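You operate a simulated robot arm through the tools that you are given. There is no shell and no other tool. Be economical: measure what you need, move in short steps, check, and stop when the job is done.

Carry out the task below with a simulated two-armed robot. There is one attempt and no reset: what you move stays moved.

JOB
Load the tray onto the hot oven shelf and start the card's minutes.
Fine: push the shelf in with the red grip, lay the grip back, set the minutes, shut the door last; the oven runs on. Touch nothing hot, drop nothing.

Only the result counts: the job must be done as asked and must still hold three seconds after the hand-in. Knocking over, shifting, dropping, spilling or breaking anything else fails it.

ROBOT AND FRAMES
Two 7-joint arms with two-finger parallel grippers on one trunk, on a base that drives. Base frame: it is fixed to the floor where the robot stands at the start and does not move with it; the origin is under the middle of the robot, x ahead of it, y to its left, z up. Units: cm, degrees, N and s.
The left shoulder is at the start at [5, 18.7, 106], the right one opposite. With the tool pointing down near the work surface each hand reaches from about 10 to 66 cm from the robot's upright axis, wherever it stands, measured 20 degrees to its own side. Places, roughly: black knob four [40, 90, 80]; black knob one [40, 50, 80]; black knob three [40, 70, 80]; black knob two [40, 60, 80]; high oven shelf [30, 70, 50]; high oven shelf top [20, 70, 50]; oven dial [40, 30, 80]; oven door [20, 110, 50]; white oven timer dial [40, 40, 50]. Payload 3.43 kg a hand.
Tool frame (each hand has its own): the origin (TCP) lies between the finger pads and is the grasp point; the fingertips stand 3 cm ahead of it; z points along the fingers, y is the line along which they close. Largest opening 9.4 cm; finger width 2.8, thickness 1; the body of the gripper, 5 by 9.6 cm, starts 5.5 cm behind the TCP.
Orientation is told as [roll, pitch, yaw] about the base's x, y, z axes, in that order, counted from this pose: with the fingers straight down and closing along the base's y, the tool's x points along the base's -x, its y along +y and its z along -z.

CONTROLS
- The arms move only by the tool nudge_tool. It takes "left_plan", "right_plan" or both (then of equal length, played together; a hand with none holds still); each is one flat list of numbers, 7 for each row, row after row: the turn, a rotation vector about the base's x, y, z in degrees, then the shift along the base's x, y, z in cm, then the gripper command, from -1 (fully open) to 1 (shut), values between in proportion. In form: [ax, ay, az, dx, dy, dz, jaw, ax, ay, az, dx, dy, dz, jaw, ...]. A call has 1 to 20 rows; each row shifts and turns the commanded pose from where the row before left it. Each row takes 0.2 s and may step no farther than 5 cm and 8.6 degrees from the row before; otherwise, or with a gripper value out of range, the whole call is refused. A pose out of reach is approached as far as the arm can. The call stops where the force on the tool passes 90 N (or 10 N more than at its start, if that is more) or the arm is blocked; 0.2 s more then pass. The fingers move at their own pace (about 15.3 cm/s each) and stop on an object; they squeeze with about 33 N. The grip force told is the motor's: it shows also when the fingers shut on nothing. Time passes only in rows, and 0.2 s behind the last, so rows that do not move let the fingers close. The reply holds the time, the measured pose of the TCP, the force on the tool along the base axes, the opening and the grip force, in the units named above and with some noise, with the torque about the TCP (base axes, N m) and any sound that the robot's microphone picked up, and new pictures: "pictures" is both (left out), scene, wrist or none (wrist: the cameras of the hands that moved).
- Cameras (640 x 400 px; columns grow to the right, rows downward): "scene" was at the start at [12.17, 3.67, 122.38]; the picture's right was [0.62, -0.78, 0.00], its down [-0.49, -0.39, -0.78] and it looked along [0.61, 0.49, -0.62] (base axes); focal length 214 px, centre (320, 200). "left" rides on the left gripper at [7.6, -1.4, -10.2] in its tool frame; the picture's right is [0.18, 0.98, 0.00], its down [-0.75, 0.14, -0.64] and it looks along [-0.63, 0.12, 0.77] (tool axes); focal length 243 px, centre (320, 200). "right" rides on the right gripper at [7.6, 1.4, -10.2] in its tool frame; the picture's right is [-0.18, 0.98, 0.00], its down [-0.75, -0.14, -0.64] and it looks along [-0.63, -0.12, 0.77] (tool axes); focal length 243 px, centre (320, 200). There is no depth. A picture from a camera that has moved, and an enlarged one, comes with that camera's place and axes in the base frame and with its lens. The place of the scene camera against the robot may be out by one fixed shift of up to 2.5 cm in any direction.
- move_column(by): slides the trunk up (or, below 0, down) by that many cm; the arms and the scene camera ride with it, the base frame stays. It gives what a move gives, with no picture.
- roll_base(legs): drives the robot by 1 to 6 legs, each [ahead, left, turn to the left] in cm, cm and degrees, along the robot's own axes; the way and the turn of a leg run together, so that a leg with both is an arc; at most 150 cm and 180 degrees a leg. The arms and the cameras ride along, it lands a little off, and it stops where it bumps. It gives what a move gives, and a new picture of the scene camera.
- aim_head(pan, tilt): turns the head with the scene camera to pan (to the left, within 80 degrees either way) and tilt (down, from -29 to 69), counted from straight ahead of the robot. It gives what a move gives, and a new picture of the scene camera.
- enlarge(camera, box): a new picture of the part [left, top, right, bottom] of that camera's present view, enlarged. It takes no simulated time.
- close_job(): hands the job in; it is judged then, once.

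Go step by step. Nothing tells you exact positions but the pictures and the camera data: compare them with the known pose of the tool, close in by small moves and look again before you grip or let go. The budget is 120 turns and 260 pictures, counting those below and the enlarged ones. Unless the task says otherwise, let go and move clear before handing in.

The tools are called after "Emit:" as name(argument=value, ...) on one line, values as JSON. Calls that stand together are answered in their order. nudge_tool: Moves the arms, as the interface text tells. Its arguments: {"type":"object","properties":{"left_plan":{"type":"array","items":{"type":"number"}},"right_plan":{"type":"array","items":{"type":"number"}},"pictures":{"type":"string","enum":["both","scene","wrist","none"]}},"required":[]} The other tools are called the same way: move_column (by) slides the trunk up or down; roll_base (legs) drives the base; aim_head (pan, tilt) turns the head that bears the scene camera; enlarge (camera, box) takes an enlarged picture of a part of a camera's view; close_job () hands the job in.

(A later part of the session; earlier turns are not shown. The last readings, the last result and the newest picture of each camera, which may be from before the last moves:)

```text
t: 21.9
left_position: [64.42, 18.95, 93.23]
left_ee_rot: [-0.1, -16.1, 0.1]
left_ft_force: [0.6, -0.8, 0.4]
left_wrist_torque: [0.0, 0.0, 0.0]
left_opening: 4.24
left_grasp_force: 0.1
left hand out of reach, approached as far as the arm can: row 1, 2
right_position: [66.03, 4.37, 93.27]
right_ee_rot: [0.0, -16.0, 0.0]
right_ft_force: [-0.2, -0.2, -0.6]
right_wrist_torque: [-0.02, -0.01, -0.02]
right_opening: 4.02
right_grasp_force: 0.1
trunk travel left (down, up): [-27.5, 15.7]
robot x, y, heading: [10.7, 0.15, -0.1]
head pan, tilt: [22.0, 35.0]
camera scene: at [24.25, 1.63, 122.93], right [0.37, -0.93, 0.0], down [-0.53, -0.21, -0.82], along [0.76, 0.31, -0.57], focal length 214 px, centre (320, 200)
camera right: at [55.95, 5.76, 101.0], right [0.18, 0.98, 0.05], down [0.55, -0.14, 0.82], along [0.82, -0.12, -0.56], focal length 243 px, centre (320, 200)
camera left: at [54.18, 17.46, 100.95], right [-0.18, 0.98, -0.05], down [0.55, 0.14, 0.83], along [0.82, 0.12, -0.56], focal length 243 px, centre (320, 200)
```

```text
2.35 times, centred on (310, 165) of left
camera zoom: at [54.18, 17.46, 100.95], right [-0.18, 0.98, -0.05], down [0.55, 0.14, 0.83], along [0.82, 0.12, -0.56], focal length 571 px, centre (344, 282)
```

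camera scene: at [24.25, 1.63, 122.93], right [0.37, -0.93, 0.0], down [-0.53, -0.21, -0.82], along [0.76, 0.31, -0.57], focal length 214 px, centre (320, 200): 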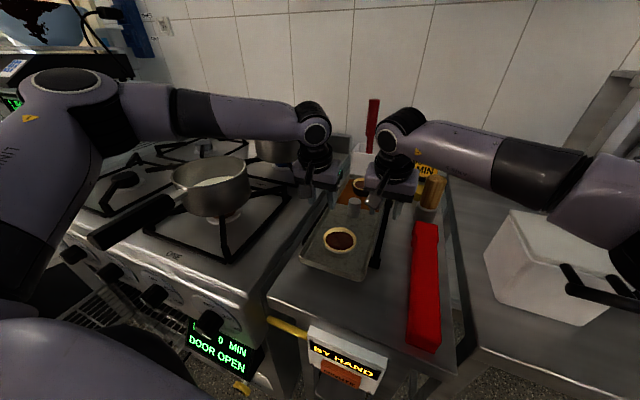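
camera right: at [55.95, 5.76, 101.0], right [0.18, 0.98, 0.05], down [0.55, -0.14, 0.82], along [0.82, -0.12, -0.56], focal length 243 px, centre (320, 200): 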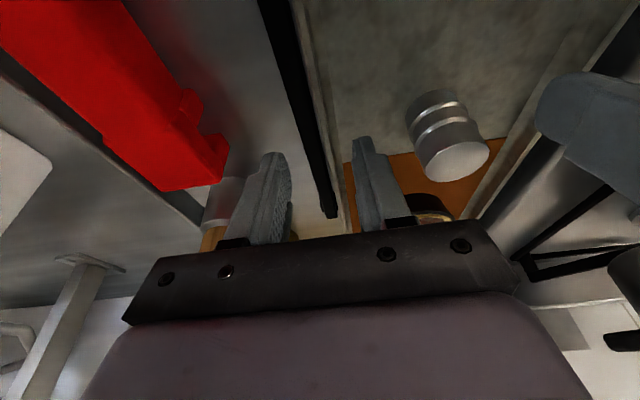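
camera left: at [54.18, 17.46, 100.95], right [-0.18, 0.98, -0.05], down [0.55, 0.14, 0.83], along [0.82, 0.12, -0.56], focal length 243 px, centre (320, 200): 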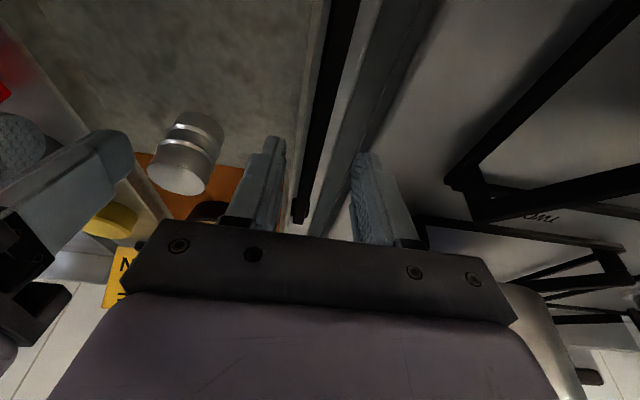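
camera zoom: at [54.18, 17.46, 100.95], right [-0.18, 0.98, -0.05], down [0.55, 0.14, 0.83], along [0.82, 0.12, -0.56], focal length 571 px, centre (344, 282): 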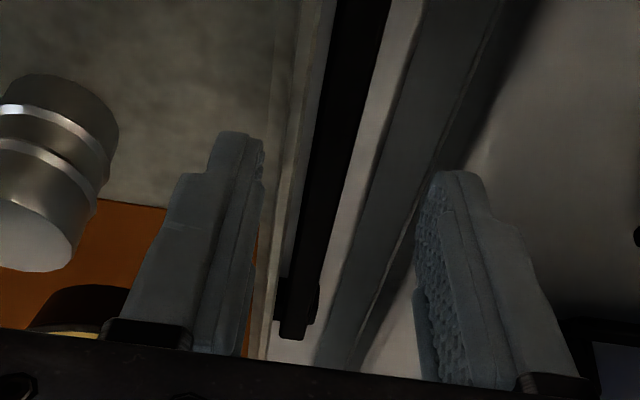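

Fingers straddle bar and rim on both sides. I nudge left by −0.7 in y and descend carefully.

Emit:
nudge_tool(left_plan=[0, 0, 0, 0, -0.7, 0, 0.1, 0, 0, 0, 0, 0, -1, 0.1, 0, 0, 0, 0, 0, -1, 0.1, 0, 0, 0, 0, 0, 0, 0.1], right_plan=[0, 0, 0, 0, -0.1, 0, 0.15, 0, 0, 0, 0, 0, -1, 0.15, 0, 0, 0, 0, 0, -1, 0.15, 0, 0, 0, 0, 0, 0, 0.15])

Emit:
enlarge(camera="right", box=[200, 80, 460, 250])

Emit:
enlarge(camera="left", box=[180, 80, 440, 250])

```text
t: 22.9
left_position: [63.73, 18.83, 92.15]
left_ee_rot: [-0.2, -16.8, 0.2]
left_ft_force: [6.6, -0.2, 17.5]
left_wrist_torque: [-0.39, -0.12, 0.17]
left_opening: 4.22
left_grasp_force: 0.0
left hand out of reach, approached as far as the arm can: row 1, 3
right_position: [66.03, 4.08, 91.94]
right_ee_rot: [0.4, -16.9, -0.2]
right_ft_force: [1.9, -0.7, 38.6]
right_wrist_torque: [0.85, 0.12, 0.35]
right_opening: 3.96
right_grasp_force: 0.1
trunk travel left (down, up): [-27.5, 15.7]
robot x, y, heading: [10.94, 0.03, 0.2]
head pan, tilt: [22.0, 35.0]
camera scene: at [23.87, 1.54, 123.08], right [0.37, -0.93, 0.0], down [-0.53, -0.21, -0.82], along [0.76, 0.31, -0.57], focal length 214 px, centre (320, 200)
camera right: at [55.77, 5.59, 99.71], right [0.18, 0.98, 0.06], down [0.54, -0.15, 0.83], along [0.83, -0.12, -0.55], focal length 243 px, centre (320, 200)
camera left: at [53.49, 17.31, 99.6], right [-0.18, 0.98, -0.06], down [0.54, 0.15, 0.83], along [0.83, 0.12, -0.55], focal length 243 px, centre (320, 200)
```

scene: 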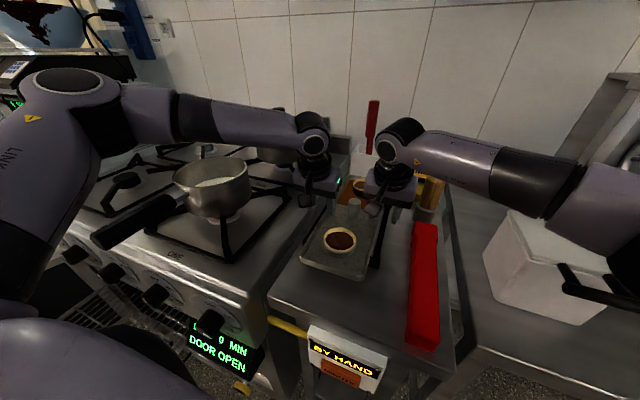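
right: 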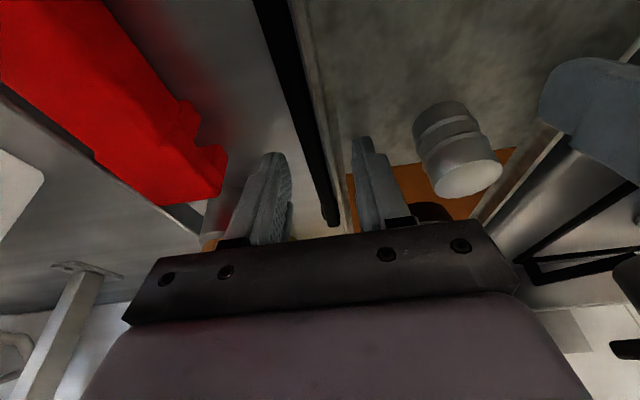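
left: 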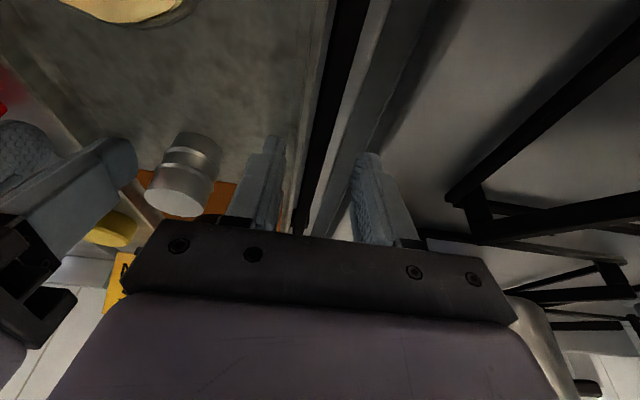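

```text
2.35 times, centred on (330, 165) of right
camera zoom: at [55.77, 5.59, 99.71], right [0.18, 0.98, 0.06], down [0.54, -0.15, 0.83], along [0.83, -0.12, -0.55], focal length 571 px, centre (296, 282)
```

zoom: 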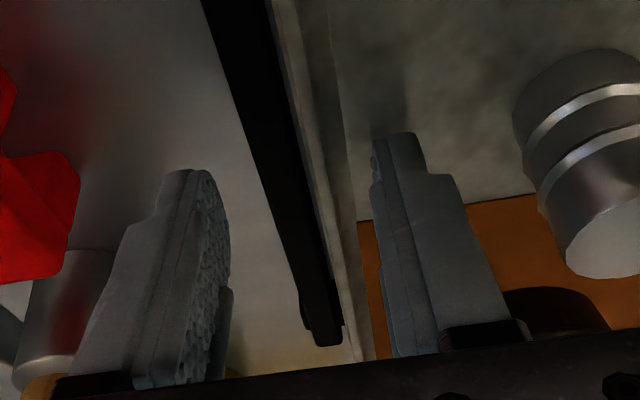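

```text
2.35 times, centred on (310, 165) of left
camera zoom: at [53.49, 17.31, 99.6], right [-0.18, 0.98, -0.06], down [0.54, 0.15, 0.83], along [0.83, 0.12, -0.55], focal length 571 px, centre (344, 282)
```

zoom: 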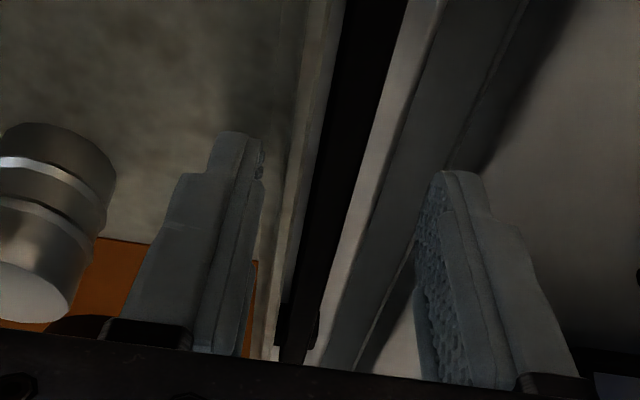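

Inner tips touched the tray floor at TCP z≈92. I lift 0.7, bring the left hand slightly inward, and check before closing.

Emit:
nudge_tool(left_plan=[0, 0, 0, 0, 0, 0.7, 0.1, 0, 0, 0, -1, -0.7, 0, 0.1, 0, 0, 0, 0, 0, 0, 0.1], right_plan=[0, 0, 0, 0, 0, 0.7, 0.15, 0, 0, 0, 0, 0, 0, 0.15, 0, 0, 0, 0, 0, 0, 0.15], pictures="none")

```text
t: 23.7
left_position: [62.58, 18.14, 92.08]
left_ee_rot: [0.1, -15.8, 0.0]
left_ft_force: [0.1, 0.7, -0.3]
left_wrist_torque: [0.0, 0.02, -0.01]
left_opening: 4.19
left_grasp_force: 0.1
right_position: [65.85, 4.17, 92.14]
right_ee_rot: [0.1, -16.3, 0.0]
right_ft_force: [4.6, -0.9, 21.5]
right_wrist_torque: [0.44, -0.03, 0.0]
right_opening: 3.98
right_grasp_force: 0.0
trunk travel left (down, up): [-27.5, 15.7]
robot x, y, heading: [10.92, -0.05, -0.2]
head pan, tilt: [22.0, 35.0]
```

Emit:
nudge_tool(left_plan=[0, 0, 0, 0, 0, 0.3, 0.1, 0, 0, 0, 0, 0, 0, 0.3, 0, 0, 0, 0, 0, 0, 0.4, 0, 0, 0, 0, 0, 0, 1, 0, 0, 0, 0, 0, 0, 1, 0, 0, 0, 0, 0, 0, 1], right_plan=[0, 0, 0, 0, 0, 0.7, 0.15, 0, 0, 0, 0, 0, 0, 0.3, 0, 0, 0, 0, 0, 0, 0.4, 0, 0, 0, 0, 0, 0, 1, 0, 0, 0, 0, 0, 0, 1, 0, 0, 0, 0, 0, 0, 1])

Emit:
enlarge(camera="right", box=[200, 80, 460, 250])

Emit:
enlarge(camera="left", box=[180, 80, 440, 250])

```text
t: 25.1
left_position: [62.78, 17.56, 92.57]
left_ee_rot: [-0.9, -16.2, -0.3]
left_ft_force: [-0.6, -40.4, -1.1]
left_wrist_torque: [-0.91, -0.1, -0.59]
left_opening: 0.36
left_grasp_force: 33.5
right_position: [65.79, 4.8, 92.49]
right_ee_rot: [0.8, -16.0, 0.4]
right_ft_force: [0.2, 40.7, 0.2]
right_wrist_torque: [1.02, 0.23, -0.65]
right_opening: 0.39
right_grasp_force: 33.2
trunk travel left (down, up): [-27.5, 15.7]
robot x, y, heading: [10.8, 0.18, 0.2]
head pan, tilt: [22.0, 35.0]
camera scene: at [24.3, 1.64, 122.92], right [0.37, -0.93, 0.0], down [-0.53, -0.21, -0.82], along [0.76, 0.31, -0.57], focal length 214 px, centre (320, 200)
camera right: at [55.7, 6.12, 100.42], right [0.17, 0.98, 0.07], down [0.55, -0.15, 0.82], along [0.82, -0.1, -0.57], focal length 243 px, centre (320, 200)
camera left: at [52.57, 16.32, 100.23], right [-0.17, 0.98, -0.07], down [0.55, 0.15, 0.82], along [0.82, 0.1, -0.56], focal length 243 px, centre (320, 200)
```

scene: 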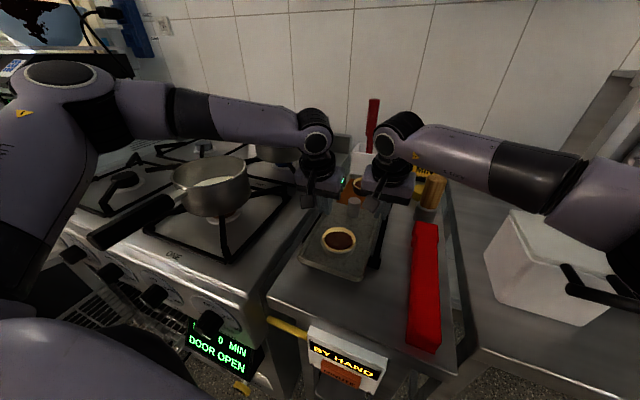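
right: 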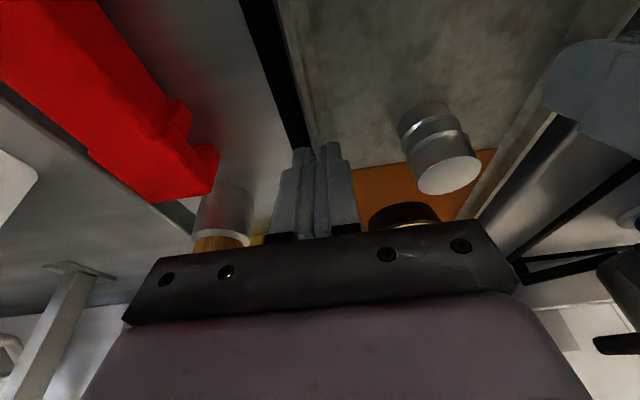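
left: 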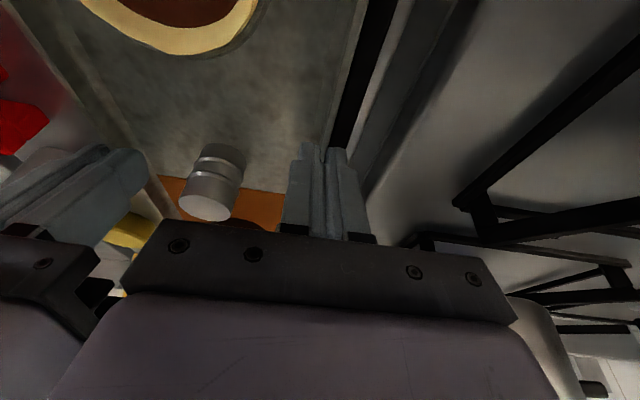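

```text
2.35 times, centred on (330, 165) of right
camera zoom: at [55.7, 6.12, 100.42], right [0.17, 0.98, 0.07], down [0.55, -0.15, 0.82], along [0.82, -0.1, -0.57], focal length 571 px, centre (296, 282)
```

zoom: 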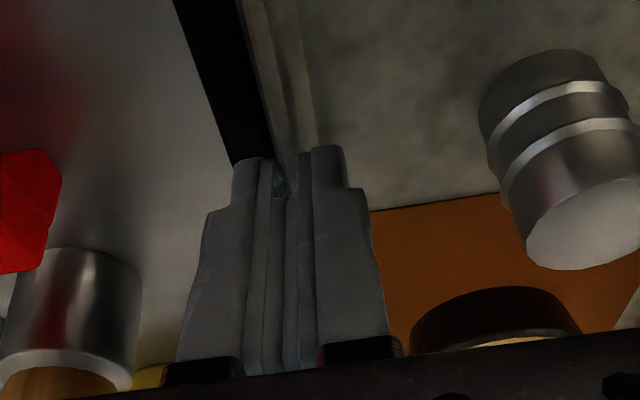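

```text
2.35 times, centred on (310, 165) of left
camera zoom: at [52.57, 16.32, 100.23], right [-0.17, 0.98, -0.07], down [0.55, 0.15, 0.82], along [0.82, 0.1, -0.56], focal length 571 px, centre (344, 282)
```

zoom: 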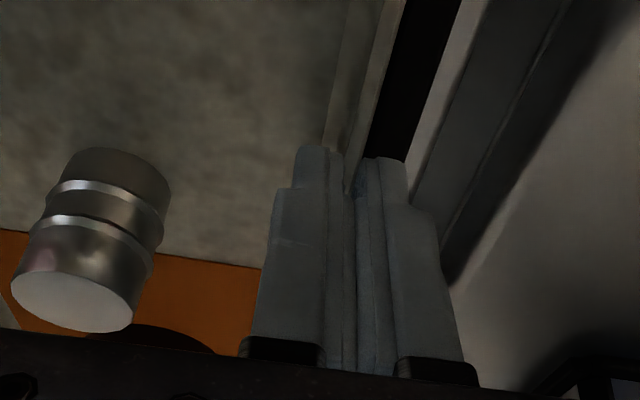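

The fingers closed on the thin tray wall itself (opening 0.37), about 0.6 cm inward of my aim, so the hands strain outward. I open slightly, recentre on the wall, go a little deeper, and re-close.

Emit:
nudge_tool(left_plan=[0, 0, 0, 0, -0.55, 0, 0.8, 0, 0, 0, 0, 0, 0, 0.75, 0, 0, 0, 0, 0, -0.4, 0.75, 0, 0, 0, 0, 0, 0, 0.75], right_plan=[0, 0, 0, 0, 0.6, 0, 0.8, 0, 0, 0, 0, 0, 0, 0.75, 0, 0, 0, 0, 0, -0.4, 0.75, 0, 0, 0, 0, 0, 0, 0.75], pictures="none")

```text
t: 26.1
left_position: [62.7, 17.76, 92.0]
left_ee_rot: [-0.1, -16.1, 0.0]
left_ft_force: [-0.1, 0.1, 0.2]
left_wrist_torque: [-0.02, 0.01, -0.02]
left_opening: 1.14
left_grasp_force: 0.0
right_position: [66.09, 4.6, 92.22]
right_ee_rot: [0.0, -16.0, -0.1]
right_ft_force: [0.0, 0.2, 0.3]
right_wrist_torque: [0.01, -0.01, 0.0]
right_opening: 1.18
right_grasp_force: 0.1
trunk travel left (down, up): [-27.5, 15.7]
robot x, y, heading: [10.47, -0.07, -0.3]
head pan, tilt: [22.0, 35.0]
```

Emit:
nudge_tool(left_plan=[0, 0, 0, 0, -0.15, -0.1, 0.75, 0, 0, 0, 0, 0, 0, 1, 0, 0, 0, 0, 0, 0, 1, 0, 0, 0, 0, 0, 0, 1], right_plan=[0, 0, 0, 0, 0.15, -0.3, 0.75, 0, 0, 0, 0, 0, 0, 1, 0, 0, 0, 0, 0, 0, 1, 0, 0, 0, 0, 0, 0, 1], pictures="none")

```text
t: 27.1
left_position: [62.59, 17.63, 92.03]
left_ee_rot: [-0.2, -16.1, 0.0]
left_ft_force: [4.8, -9.8, 0.3]
left_wrist_torque: [-0.17, 0.23, -0.04]
left_opening: 0.35
left_grasp_force: 33.2
right_position: [66.03, 4.94, 92.06]
right_ee_rot: [0.2, -16.1, 0.0]
right_ft_force: [0.8, 8.0, 19.3]
right_wrist_torque: [0.18, 0.42, 0.06]
right_opening: 0.39
right_grasp_force: 33.2
trunk travel left (down, up): [-27.5, 15.7]
robot x, y, heading: [10.76, 0.05, -0.1]
head pan, tilt: [22.0, 35.0]
```

Good balanced grip on both walls. Now a small synchronized test lift.

Emit:
nudge_tool(left_plan=[0, 0, 0, 0, 0, 0.5, 1, 0, 0, 0, 0, 0, 0.5, 1, 0, 0, 0, 0, 0, 0.5, 1, 0, 0, 0, 0, 0, 0.5, 1, 0, 0, 0, 0, 0, 0, 1], right_plan=[0, 0, 0, 0, 0, 0.5, 1, 0, 0, 0, 0, 0, 0.5, 1, 0, 0, 0, 0, 0, 0.5, 1, 0, 0, 0, 0, 0, 0.5, 1, 0, 0, 0, 0, 0, 0, 1])

Emit:
enlarge(camera="scene", box=[270, 130, 470, 300])

```text
t: 28.3
left_position: [62.82, 17.59, 93.91]
left_ee_rot: [0.0, -16.0, 0.0]
left_ft_force: [-6.5, -8.5, -4.4]
left_wrist_torque: [-0.13, 0.2, -0.71]
left_opening: 0.34
left_grasp_force: 32.4
right_position: [66.11, 4.84, 93.81]
right_ee_rot: [0.0, -15.9, -0.2]
right_ft_force: [7.2, 8.8, -1.6]
right_wrist_torque: [0.28, -0.03, -0.41]
right_opening: 0.36
right_grasp_force: 32.9
trunk travel left (down, up): [-27.5, 15.7]
robot x, y, heading: [10.61, 0.02, -0.2]
head pan, tilt: [22.0, 35.0]
camera scene: at [24.3, 1.64, 122.92], right [0.37, -0.93, 0.0], down [-0.53, -0.21, -0.82], along [0.76, 0.31, -0.57], focal length 214 px, centre (320, 200)
camera right: at [56.03, 6.4, 101.67], right [0.18, 0.98, 0.05], down [0.55, -0.14, 0.82], along [0.82, -0.12, -0.56], focal length 243 px, centre (320, 200)
camera left: at [52.63, 16.01, 101.57], right [-0.18, 0.98, -0.05], down [0.55, 0.14, 0.82], along [0.82, 0.12, -0.56], focal length 243 px, centre (320, 200)
```

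scene: 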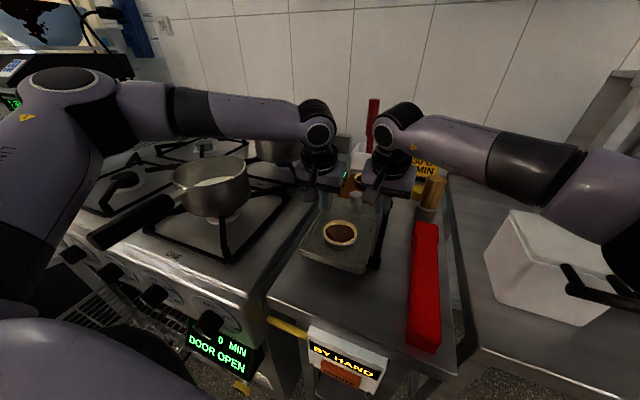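
right: 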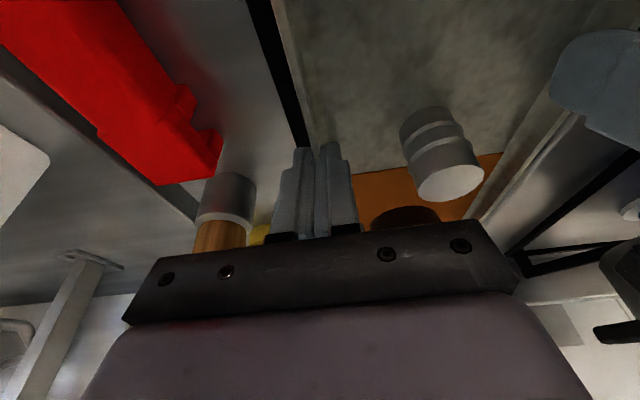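
left: 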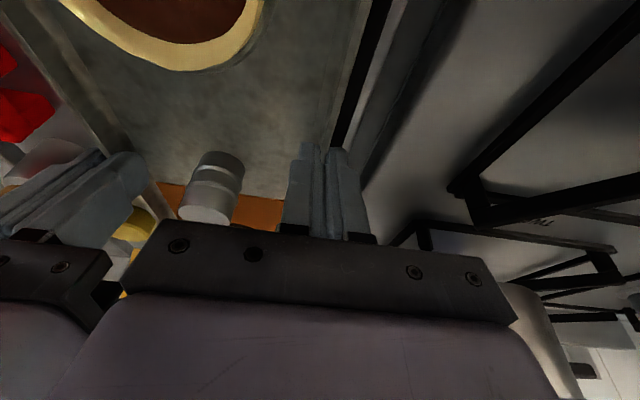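

```text
2.35 times, centred on (370, 215) of scene
camera zoom: at [24.3, 1.64, 122.92], right [0.37, -0.93, 0.0], down [-0.53, -0.21, -0.82], along [0.76, 0.31, -0.57], focal length 505 px, centre (202, 165)
```

zoom: 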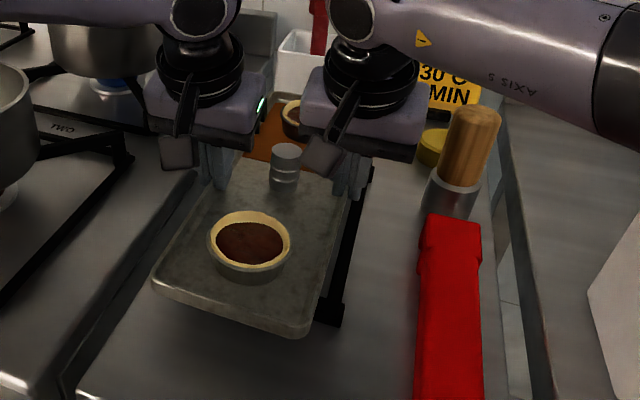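

The tray lifts (~0.6 kg); the black bars are a stand that stays behind. Raising with the trunk and checking it's level.

Emit:
move_column(by=6)

Emit:
enlarge(camera="scene", box=[250, 110, 450, 300])

Emit:
enlarge(camera="right", box=[200, 0, 640, 250])

```text
t: 29.3
left_position: [62.89, 17.44, 99.92]
left_ee_rot: [0.0, -15.9, 0.2]
left_ft_force: [-8.5, -6.3, -4.1]
left_wrist_torque: [-0.07, 0.04, -0.84]
left_opening: 0.36
left_grasp_force: 33.5
right_position: [66.04, 4.82, 99.74]
right_ee_rot: [0.0, -15.8, -0.1]
right_ft_force: [9.2, 7.5, -1.9]
right_wrist_torque: [0.22, 0.12, -0.55]
right_opening: 0.38
right_grasp_force: 32.5
trunk travel left (down, up): [-33.5, 9.7]
robot x, y, heading: [10.57, 0.15, -0.3]
head pan, tilt: [22.0, 35.0]
```

```text
2.11 times, centred on (350, 205) of scene
camera zoom: at [24.32, 1.65, 128.92], right [0.37, -0.93, 0.0], down [-0.53, -0.21, -0.82], along [0.76, 0.31, -0.57], focal length 452 px, centre (257, 190)
```

zoom: 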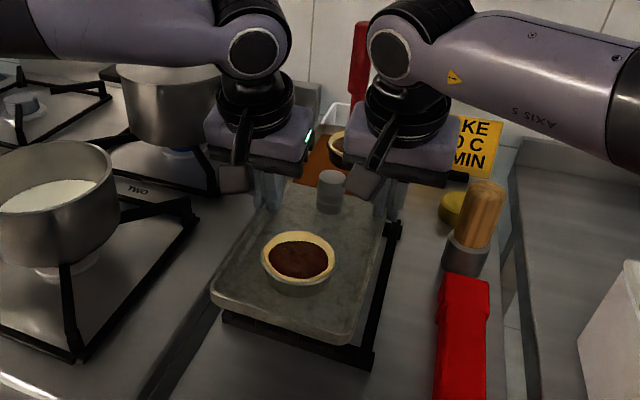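

```text
1.45 times, centred on (420, 125) of right
camera zoom: at [56.04, 6.42, 107.66], right [0.18, 0.98, 0.05], down [0.55, -0.14, 0.82], along [0.82, -0.12, -0.56], focal length 353 px, centre (174, 309)
```

zoom: 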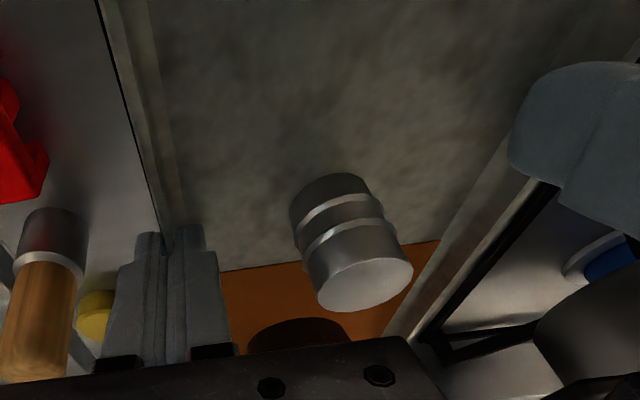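

Tray is held level with everything on it. I back the robot away from the counter.

Emit:
roll_base(legs=[[-10, 0, 0], [-41, 0, 0]])

```text
t: 32.6
left_position: [12.02, 17.52, 100.04]
left_ee_rot: [-0.1, -15.9, 0.2]
left_ft_force: [-11.3, -3.3, -4.2]
left_wrist_torque: [0.02, 0.37, -0.78]
left_opening: 0.39
left_grasp_force: 32.4
right_position: [15.34, 4.99, 99.88]
right_ee_rot: [0.0, -15.9, 0.0]
right_ft_force: [10.6, 2.8, -1.6]
right_wrist_torque: [0.16, -0.21, -0.61]
right_opening: 0.37
right_grasp_force: 33.2
trunk travel left (down, up): [-33.5, 9.7]
robot x, y, heading: [-40.17, -0.11, 0.0]
head pan, tilt: [22.0, 35.0]
camera scene: at [-26.45, 1.62, 128.93], right [0.38, -0.93, 0.0], down [-0.53, -0.22, -0.82], along [0.76, 0.31, -0.57], focal length 214 px, centre (320, 200)
```

scene: 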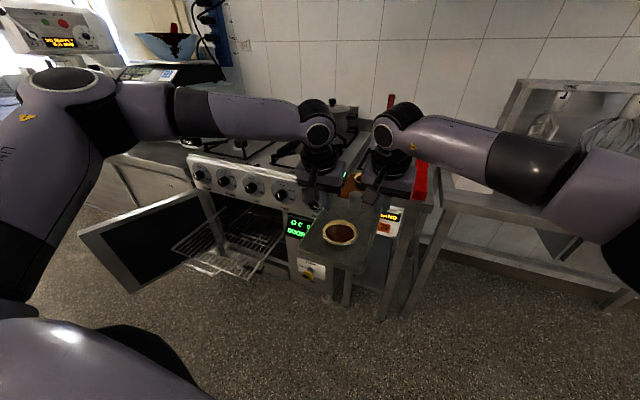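

Emit:
roll_base(legs=[[0, 52, 0]])

Emit:
aim_head(pan=15, tilt=50)

```text
t: 35.6
left_position: [11.96, 69.31, 99.86]
left_ee_rot: [-0.2, -15.9, 0.1]
left_ft_force: [-5.0, -2.6, -3.3]
left_wrist_torque: [-0.01, 0.56, -0.49]
left_opening: 0.36
left_grasp_force: 33.1
right_position: [15.35, 56.82, 99.8]
right_ee_rot: [0.1, -16.0, 0.0]
right_ft_force: [6.2, 3.1, -2.5]
right_wrist_torque: [0.07, -0.4, -0.3]
right_opening: 0.34
right_grasp_force: 32.7
trunk travel left (down, up): [-33.5, 9.7]
robot x, y, heading: [-40.46, 52.0, 0.3]
head pan, tilt: [22.0, 35.0]
camera scene: at [-26.47, 53.5, 128.92], right [0.38, -0.93, 0.0], down [-0.53, -0.22, -0.82], along [0.76, 0.31, -0.57], focal length 214 px, centre (320, 200)
```

scene: 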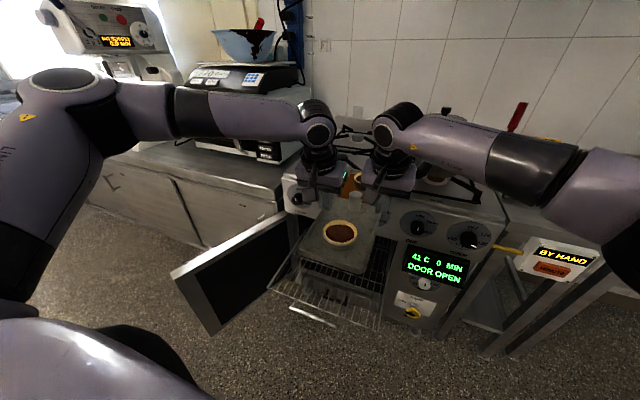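

```text
t: 36.4
left_position: [11.98, 69.34, 99.75]
left_ee_rot: [0.0, -16.0, 0.1]
left_ft_force: [-3.0, -1.2, -2.3]
left_wrist_torque: [-0.05, -0.25, -0.25]
left_opening: 0.35
left_grasp_force: 33.3
right_position: [15.35, 56.75, 99.84]
right_ee_rot: [0.0, -15.9, 0.0]
right_ft_force: [3.7, 0.5, -2.9]
right_wrist_torque: [-0.01, 0.31, -0.11]
right_opening: 0.34
right_grasp_force: 32.6
trunk travel left (down, up): [-33.5, 9.7]
robot x, y, heading: [-40.17, 51.91, -0.0]
head pan, tilt: [15.0, 50.0]
camera scene: at [-27.19, 52.17, 126.76], right [0.26, -0.97, 0.0], down [-0.74, -0.2, -0.64], along [0.62, 0.17, -0.77], focal length 214 px, centre (320, 200)
```

scene: 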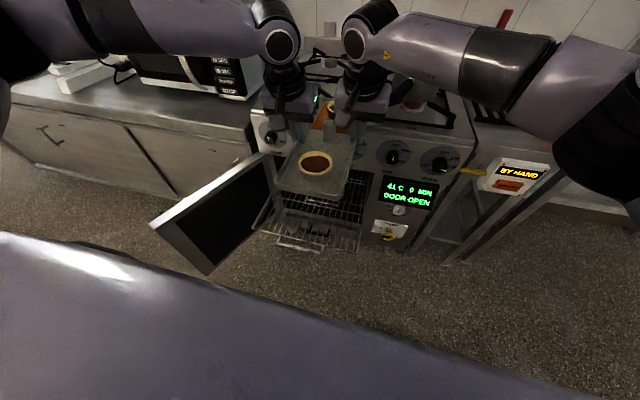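

Emit:
enlarge(camera="scene", box=[150, 130, 470, 280])

Emit:
enlarge(camera="left", box=[0, 0, 640, 400])

```text
2.00 times, centred on (310, 205) of scene
camera zoom: at [-27.19, 52.17, 126.76], right [0.26, -0.97, 0.0], down [-0.74, -0.2, -0.64], along [0.62, 0.17, -0.77], focal length 429 px, centre (340, 190)
```

zoom: 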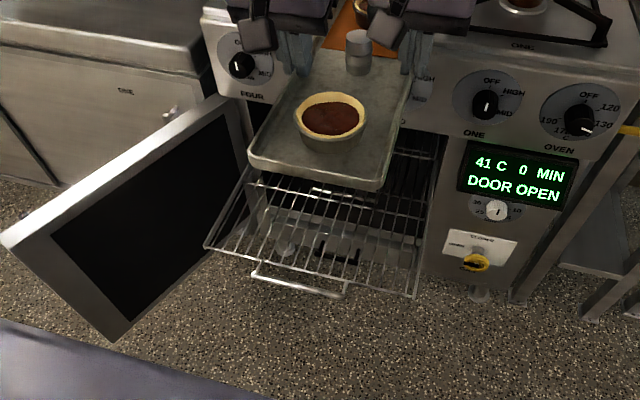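

```text
1.00 times, centred on (320, 200) of left
camera zoom: at [1.84, 67.87, 107.54], right [-0.18, 0.98, -0.05], down [0.55, 0.14, 0.82], along [0.82, 0.12, -0.56], focal length 243 px, centre (320, 200)
```

zoom: 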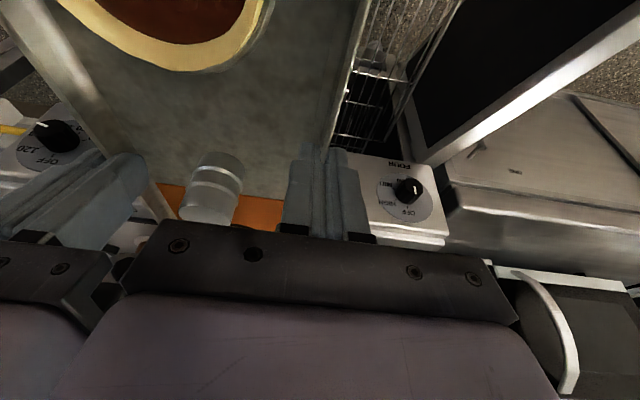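

The shelf spans y≈48–92, x≥13 with a handle bar at its front (x≈10.5, y 61–81). The tray is at y≈56–69; I lower the trunk now.

Emit:
move_column(by=-20)

Emit:
move_column(by=-13)

Emit:
enlarge(camera="scene", box=[0, 0, 640, 400])

Emit:
enlarge(camera="right", box=[0, 0, 640, 400])

Emit:
enlarge(camera="left", box=[0, 0, 640, 400])

```text
t: 38.6
left_position: [11.76, 69.46, 79.82]
left_ee_rot: [0.1, -15.8, 0.1]
left_ft_force: [-0.9, -1.4, -8.5]
left_wrist_torque: [0.29, 0.63, -0.15]
left_opening: 0.35
left_grasp_force: 33.2
right_position: [15.3, 56.88, 79.85]
right_ee_rot: [0.0, -15.9, 0.0]
right_ft_force: [-2.4, 1.4, 2.6]
right_wrist_torque: [0.47, -0.24, 0.06]
right_opening: 0.38
right_grasp_force: 32.6
trunk travel left (down, up): [-13.5, 29.7]
robot x, y, heading: [-40.15, 51.73, 0.2]
head pan, tilt: [15.0, 50.0]
```

```text
t: 40.1
left_position: [12.03, 69.36, 66.86]
left_ee_rot: [0.0, -15.9, 0.1]
left_ft_force: [-0.4, -3.4, -8.4]
left_wrist_torque: [0.24, 0.25, -0.2]
left_opening: 0.37
left_grasp_force: 33.8
right_position: [15.3, 56.81, 66.86]
right_ee_rot: [0.1, -15.9, 0.0]
right_ft_force: [1.1, 3.1, 2.9]
right_wrist_torque: [0.52, 0.04, 0.03]
right_opening: 0.36
right_grasp_force: 33.2
trunk travel left (down, up): [-0.5, 42.7]
robot x, y, heading: [-40.1, 51.95, 0.2]
head pan, tilt: [15.0, 50.0]
```

```text
1.00 times, centred on (320, 200) of scene
camera zoom: at [-27.22, 52.16, 93.76], right [0.26, -0.97, 0.0], down [-0.74, -0.2, -0.64], along [0.62, 0.17, -0.77], focal length 214 px, centre (320, 200)
```

zoom: 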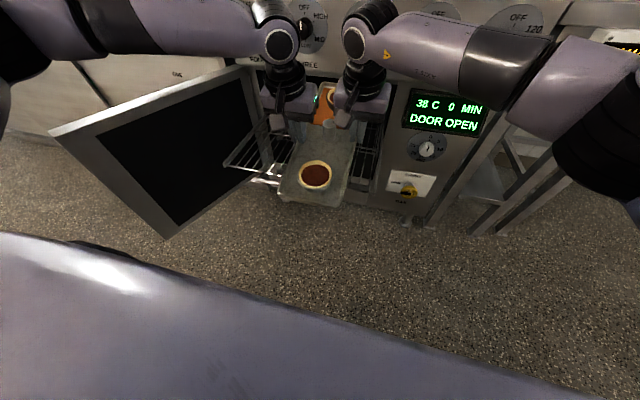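

```text
1.00 times, centred on (320, 200) of right
camera zoom: at [5.23, 58.27, 74.69], right [0.18, 0.98, 0.05], down [0.55, -0.14, 0.82], along [0.82, -0.12, -0.56], focal length 243 px, centre (320, 200)
```

zoom: 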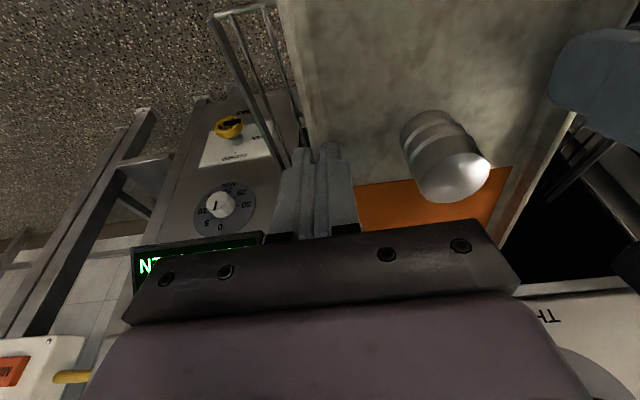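

```text
1.00 times, centred on (320, 200) of left
camera zoom: at [1.83, 67.86, 74.55], right [-0.18, 0.98, -0.05], down [0.55, 0.14, 0.82], along [0.82, 0.12, -0.56], focal length 243 px, centre (320, 200)
```

zoom: 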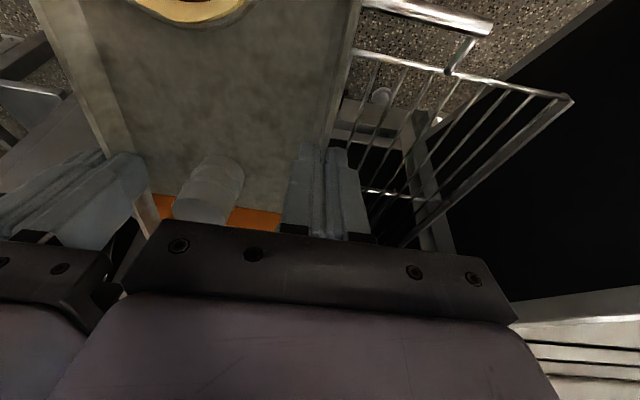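

The timer dial reads 0 at top with 30 at the left. I lower both arms 6 cm in step and re-measure the shelf height by parallax.

Emit:
nudge_tool(left_plan=[0, 0, 0, 0, 0, -0.8, 1, 0, 0, 0, 0, 0, -0.8, 1, 0, 0, 0, 0, 0, -0.8, 1, 0, 0, 0, 0, 0, -0.8, 1, 0, 0, 0, 0, 0, -0.8, 1, 0, 0, 0, 0, 0, -0.8, 1, 0, 0, 0, 0, 0, -0.8, 1, 0, 0, 0, 0, 0, 0, 1], right_plan=[0, 0, 0, 0, 0, -0.8, 1, 0, 0, 0, 0, 0, -0.8, 1, 0, 0, 0, 0, 0, -0.8, 1, 0, 0, 0, 0, 0, -0.8, 1, 0, 0, 0, 0, 0, -0.8, 1, 0, 0, 0, 0, 0, -0.8, 1, 0, 0, 0, 0, 0, -0.8, 1, 0, 0, 0, 0, 0, 0, 1])

```text
t: 42.0
left_position: [11.39, 69.97, 61.59]
left_ee_rot: [-0.7, -16.3, 0.0]
left_ft_force: [12.4, -30.1, -7.2]
left_wrist_torque: [-0.5, 0.09, 0.29]
left_opening: 0.42
left_grasp_force: 33.7
left hand out of reach, approached as far as the arm can: row 3, 5, 7
right_position: [15.02, 57.3, 61.28]
right_ee_rot: [0.8, -15.7, 0.4]
right_ft_force: [-13.3, 29.3, 3.8]
right_wrist_torque: [1.14, 0.2, 0.16]
right_opening: 0.4
right_grasp_force: 32.9
trunk travel left (down, up): [-0.5, 42.7]
robot x, y, heading: [-40.18, 51.57, 0.1]
head pan, tilt: [15.0, 50.0]
camera scene: at [-27.21, 52.16, 93.75], right [0.26, -0.97, 0.0], down [-0.74, -0.2, -0.64], along [0.62, 0.17, -0.77], focal length 214 px, centre (320, 200)
camera right: at [4.89, 58.67, 69.13], right [0.17, 0.98, 0.06], down [0.55, -0.14, 0.82], along [0.82, -0.1, -0.57], focal length 243 px, centre (320, 200)
camera left: at [1.16, 68.61, 69.25], right [-0.17, 0.98, -0.06], down [0.54, 0.15, 0.83], along [0.82, 0.11, -0.56], focal length 243 px, centre (320, 200)
```

scene: 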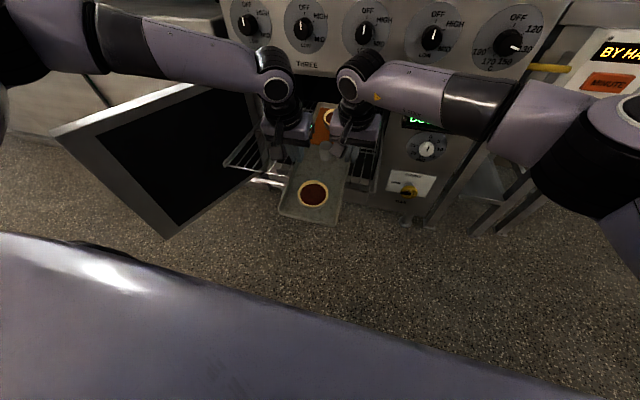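
right: 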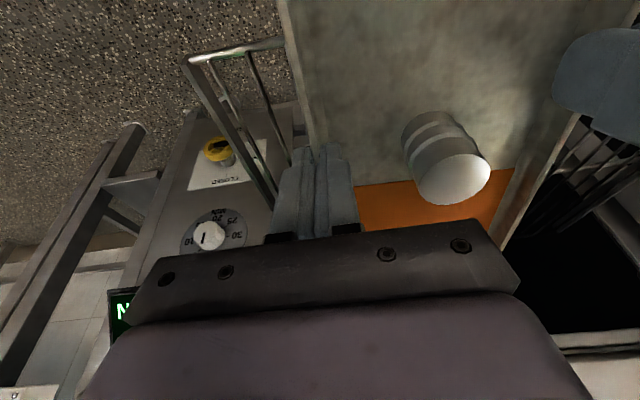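
left: 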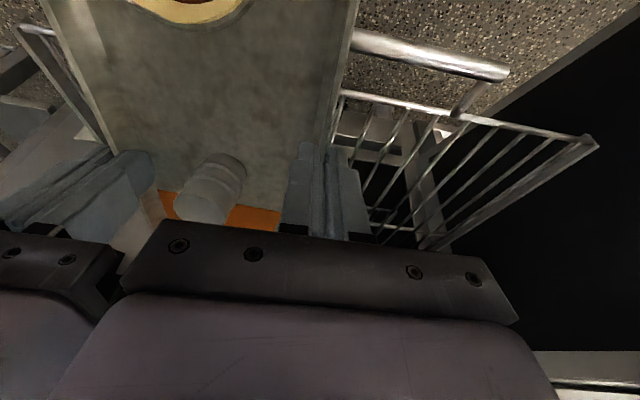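

The left arm is near its reach limit and strains; I relax the right hand toward it and pull both hands 6 cm nearer the body.

Emit:
nudge_tool(left_plan=[0, 0, 0, 0, 0, 0, 1, 0, 0, 0, -1, 0, 0, 1, 0, 0, 0, -1, 0, 0, 1, 0, 0, 0, -1, 0, 0, 1, 0, 0, 0, -1, 0, 0, 1, 0, 0, 0, -1, 0, 0, 1, 0, 0, 0, -1, 0, 0, 1, 0, 0, 0, 0, 0, 0, 1], right_plan=[0, 0, 0, 0, 0.5, 0, 1, 0, 0, 0, -1.2, 0, 0, 1, 0, 0, 0, -1.1, 0, 0, 1, 0, 0, 0, -1, 0, 0, 1, 0, 0, 0, -1, 0, 0, 1, 0, 0, 0, -1, 0, 0, 1, 0, 0, 0, -1, 0, 0, 1, 0, 0, 0, 0, 0, 0, 1], pictures="none")

```text
t: 43.8
left_position: [5.37, 70.14, 61.66]
left_ee_rot: [-0.5, -16.2, 0.2]
left_ft_force: [10.6, -21.2, -8.4]
left_wrist_torque: [-0.26, -0.29, 0.17]
left_opening: 0.4
left_grasp_force: 33.3
right_position: [9.01, 57.61, 61.24]
right_ee_rot: [0.4, -15.9, 0.2]
right_ft_force: [-10.6, 21.8, 3.1]
right_wrist_torque: [0.89, 0.59, 0.36]
right_opening: 0.41
right_grasp_force: 33.3
trunk travel left (down, up): [-0.5, 42.7]
robot x, y, heading: [-40.36, 51.75, 0.3]
head pan, tilt: [15.0, 50.0]
```

Emit:
nudge_tool(left_plan=[0, 0, 0, 0.15, -0.2, -0.15, 1, 0, 0, 0, 0, -0.1, -0.15, 1, 0, 0, 0, 0, 0, 0, 1], right_plan=[0, 0, 0, -0.15, 0.2, 0.05, 1, 0, 0, 0, 0, 0.1, 0, 1, 0, 0, 0, 0, 0, 0, 1])

```text
t: 44.5
left_position: [5.46, 70.17, 61.26]
left_ee_rot: [0.0, -15.8, 0.3]
left_ft_force: [6.0, -6.9, -6.6]
left_wrist_torque: [-0.01, -0.73, 0.07]
left_opening: 0.38
left_grasp_force: 33.0
right_position: [9.0, 57.42, 61.32]
right_ee_rot: [-0.1, -15.9, -0.1]
right_ft_force: [-6.4, 6.7, 0.9]
right_wrist_torque: [0.46, 0.93, 0.51]
right_opening: 0.34
right_grasp_force: 33.0
trunk travel left (down, up): [-0.5, 42.7]
robot x, y, heading: [-40.34, 51.67, -0.1]
head pan, tilt: [15.0, 50.0]
camera scene: at [-27.22, 52.16, 93.75], right [0.26, -0.97, 0.0], down [-0.74, -0.2, -0.64], along [0.62, 0.17, -0.77], focal length 214 px, centre (320, 200)
camera right: at [-1.18, 59.01, 69.11], right [0.18, 0.98, 0.05], down [0.55, -0.14, 0.82], along [0.82, -0.12, -0.56], focal length 243 px, centre (320, 200)
camera left: at [-4.68, 68.5, 68.93], right [-0.18, 0.98, -0.05], down [0.55, 0.14, 0.82], along [0.82, 0.12, -0.56], focal length 243 px, centre (320, 200)
```

scene: 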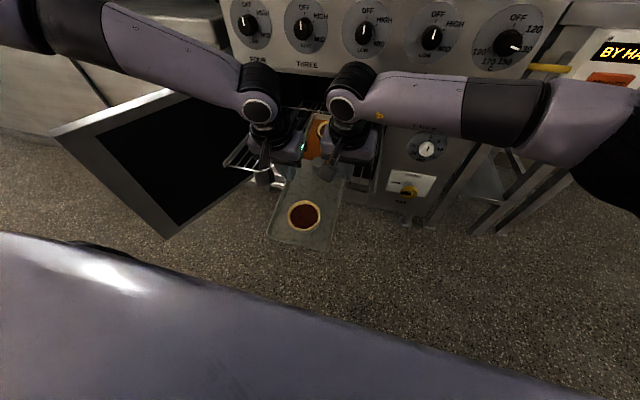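
right: 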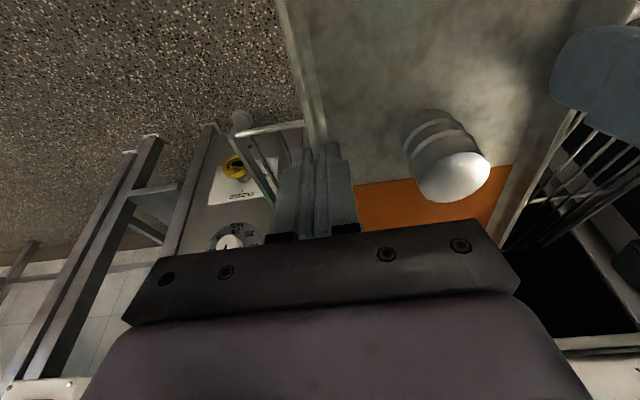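
left: 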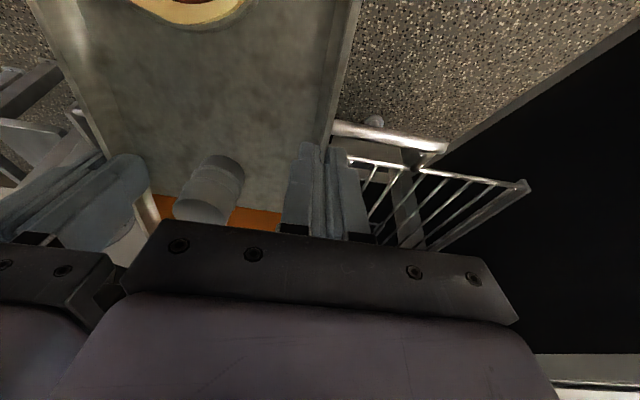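

Triangulation puts the shelf at z≈53.6, front edge x≈10.7, y 50.6–90.8, handle bar at x≈7. Before driving forward, I check the left elbow's clearance to the open door.

Emit:
aim_head(pan=55, tilt=35)

```text
t: 45.6
left_position: [5.37, 70.14, 61.14]
left_ee_rot: [0.1, -15.9, 0.3]
left_ft_force: [6.1, 3.0, -6.0]
left_wrist_torque: [0.17, -0.16, 0.34]
left_opening: 0.37
left_grasp_force: 32.8
right_position: [8.87, 57.46, 61.2]
right_ee_rot: [-0.2, -16.0, 0.0]
right_ft_force: [-5.7, -3.0, 0.3]
right_wrist_torque: [0.17, 0.41, 0.53]
right_opening: 0.38
right_grasp_force: 32.9
trunk travel left (down, up): [-0.5, 42.7]
robot x, y, heading: [-40.08, 51.98, -0.0]
head pan, tilt: [55.0, 35.0]
camera scene: at [-29.61, 57.37, 95.92], right [0.82, -0.57, 0.0], down [-0.33, -0.47, -0.82], along [0.47, 0.67, -0.57], focal length 214 px, centre (320, 200)
```

scene: 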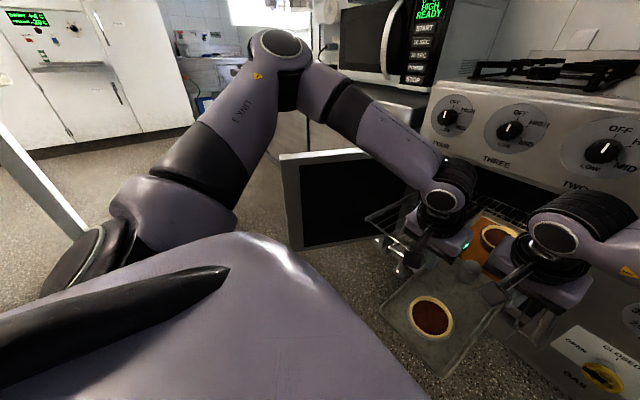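

The elbow is high (z≈96), clear of the door. To keep the robot's base away from the shelf I'll drive only 10 cm, set the tray with its front overhanging slightly, and slide it in afterwards.

Emit:
roll_base(legs=[[10, 0, 0]])

Emit:
aim_head(pan=25, tilt=55)

Emit:
enlarge(camera="left", box=[0, 0, 640, 400])

Emit:
enlarge(camera="right", box=[0, 0, 640, 400])

```text
t: 46.8
left_position: [15.28, 70.0, 61.27]
left_ee_rot: [0.0, -15.7, 0.2]
left_ft_force: [4.3, 10.1, -6.2]
left_wrist_torque: [0.36, 0.12, 0.48]
left_opening: 0.37
left_grasp_force: 33.1
right_position: [18.86, 57.58, 61.36]
right_ee_rot: [0.0, -16.0, 0.0]
right_ft_force: [-4.4, -10.5, 0.2]
right_wrist_torque: [0.01, 0.1, 0.54]
right_opening: 0.39
right_grasp_force: 33.1
trunk travel left (down, up): [-0.5, 42.7]
robot x, y, heading: [-29.59, 51.65, 0.2]
head pan, tilt: [55.0, 35.0]
camera scene: at [-19.64, 57.4, 95.93], right [0.82, -0.57, 0.0], down [-0.33, -0.47, -0.82], along [0.47, 0.67, -0.57], focal length 214 px, centre (320, 200)
```

scene: 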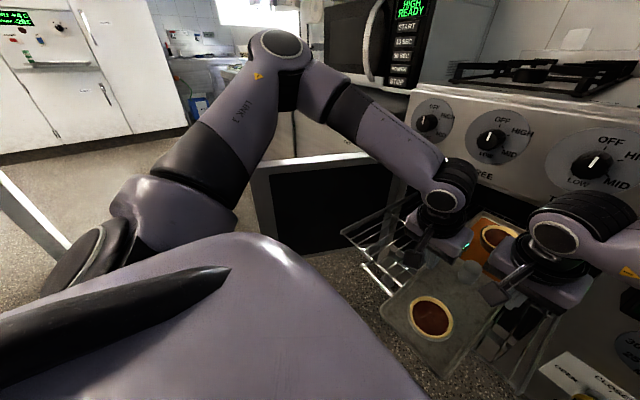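

```text
t: 47.7
left_position: [15.32, 70.05, 61.1]
left_ee_rot: [0.1, -15.9, 0.3]
left_ft_force: [3.7, 1.4, -6.8]
left_wrist_torque: [0.18, 0.21, 0.14]
left_opening: 0.35
left_grasp_force: 32.9
right_position: [18.92, 57.47, 61.33]
right_ee_rot: [-0.1, -15.9, 0.1]
right_ft_force: [-4.5, -1.5, 0.5]
right_wrist_torque: [0.26, 0.01, 0.4]
right_opening: 0.36
right_grasp_force: 33.0
trunk travel left (down, up): [-0.5, 42.7]
robot x, y, heading: [-29.61, 51.67, -0.1]
head pan, tilt: [25.0, 55.0]
camera scene: at [-18.14, 53.24, 93.1], right [0.42, -0.91, 0.0], down [-0.74, -0.35, -0.57], along [0.52, 0.24, -0.82], focal length 214 px, centre (320, 200)
```

scene: 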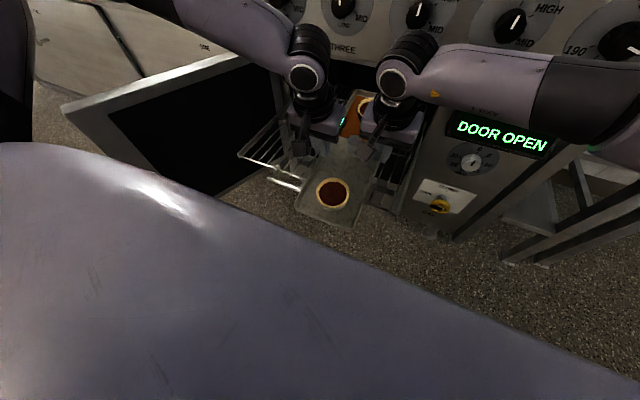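

```text
1.00 times, centred on (320, 200) of left
camera zoom: at [5.28, 68.55, 68.92], right [-0.18, 0.98, -0.05], down [0.55, 0.14, 0.82], along [0.82, 0.12, -0.56], focal length 243 px, centre (320, 200)
```

zoom: 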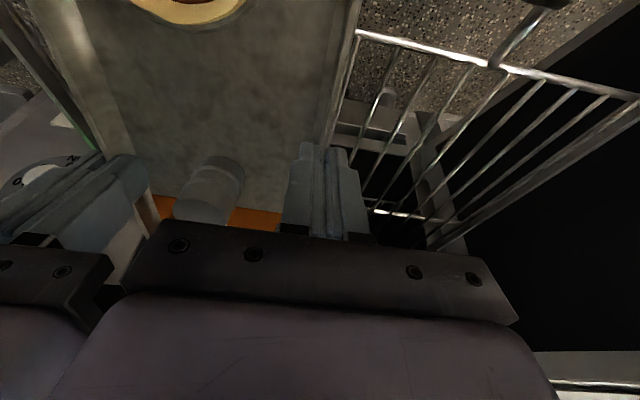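

```text
1.00 times, centred on (320, 200) of right
camera zoom: at [8.78, 59.06, 69.12], right [0.18, 0.98, 0.05], down [0.55, -0.14, 0.82], along [0.82, -0.12, -0.56], focal length 243 px, centre (320, 200)
```

zoom: 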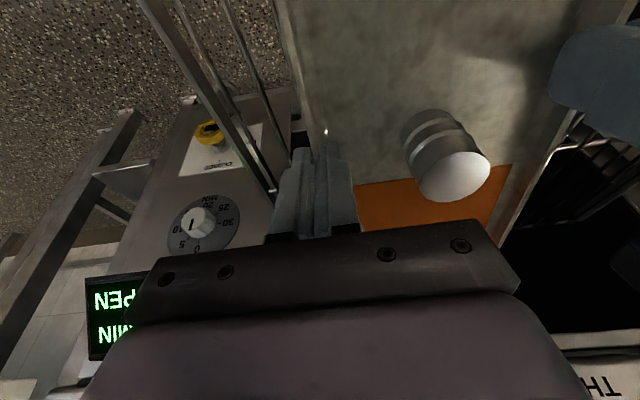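

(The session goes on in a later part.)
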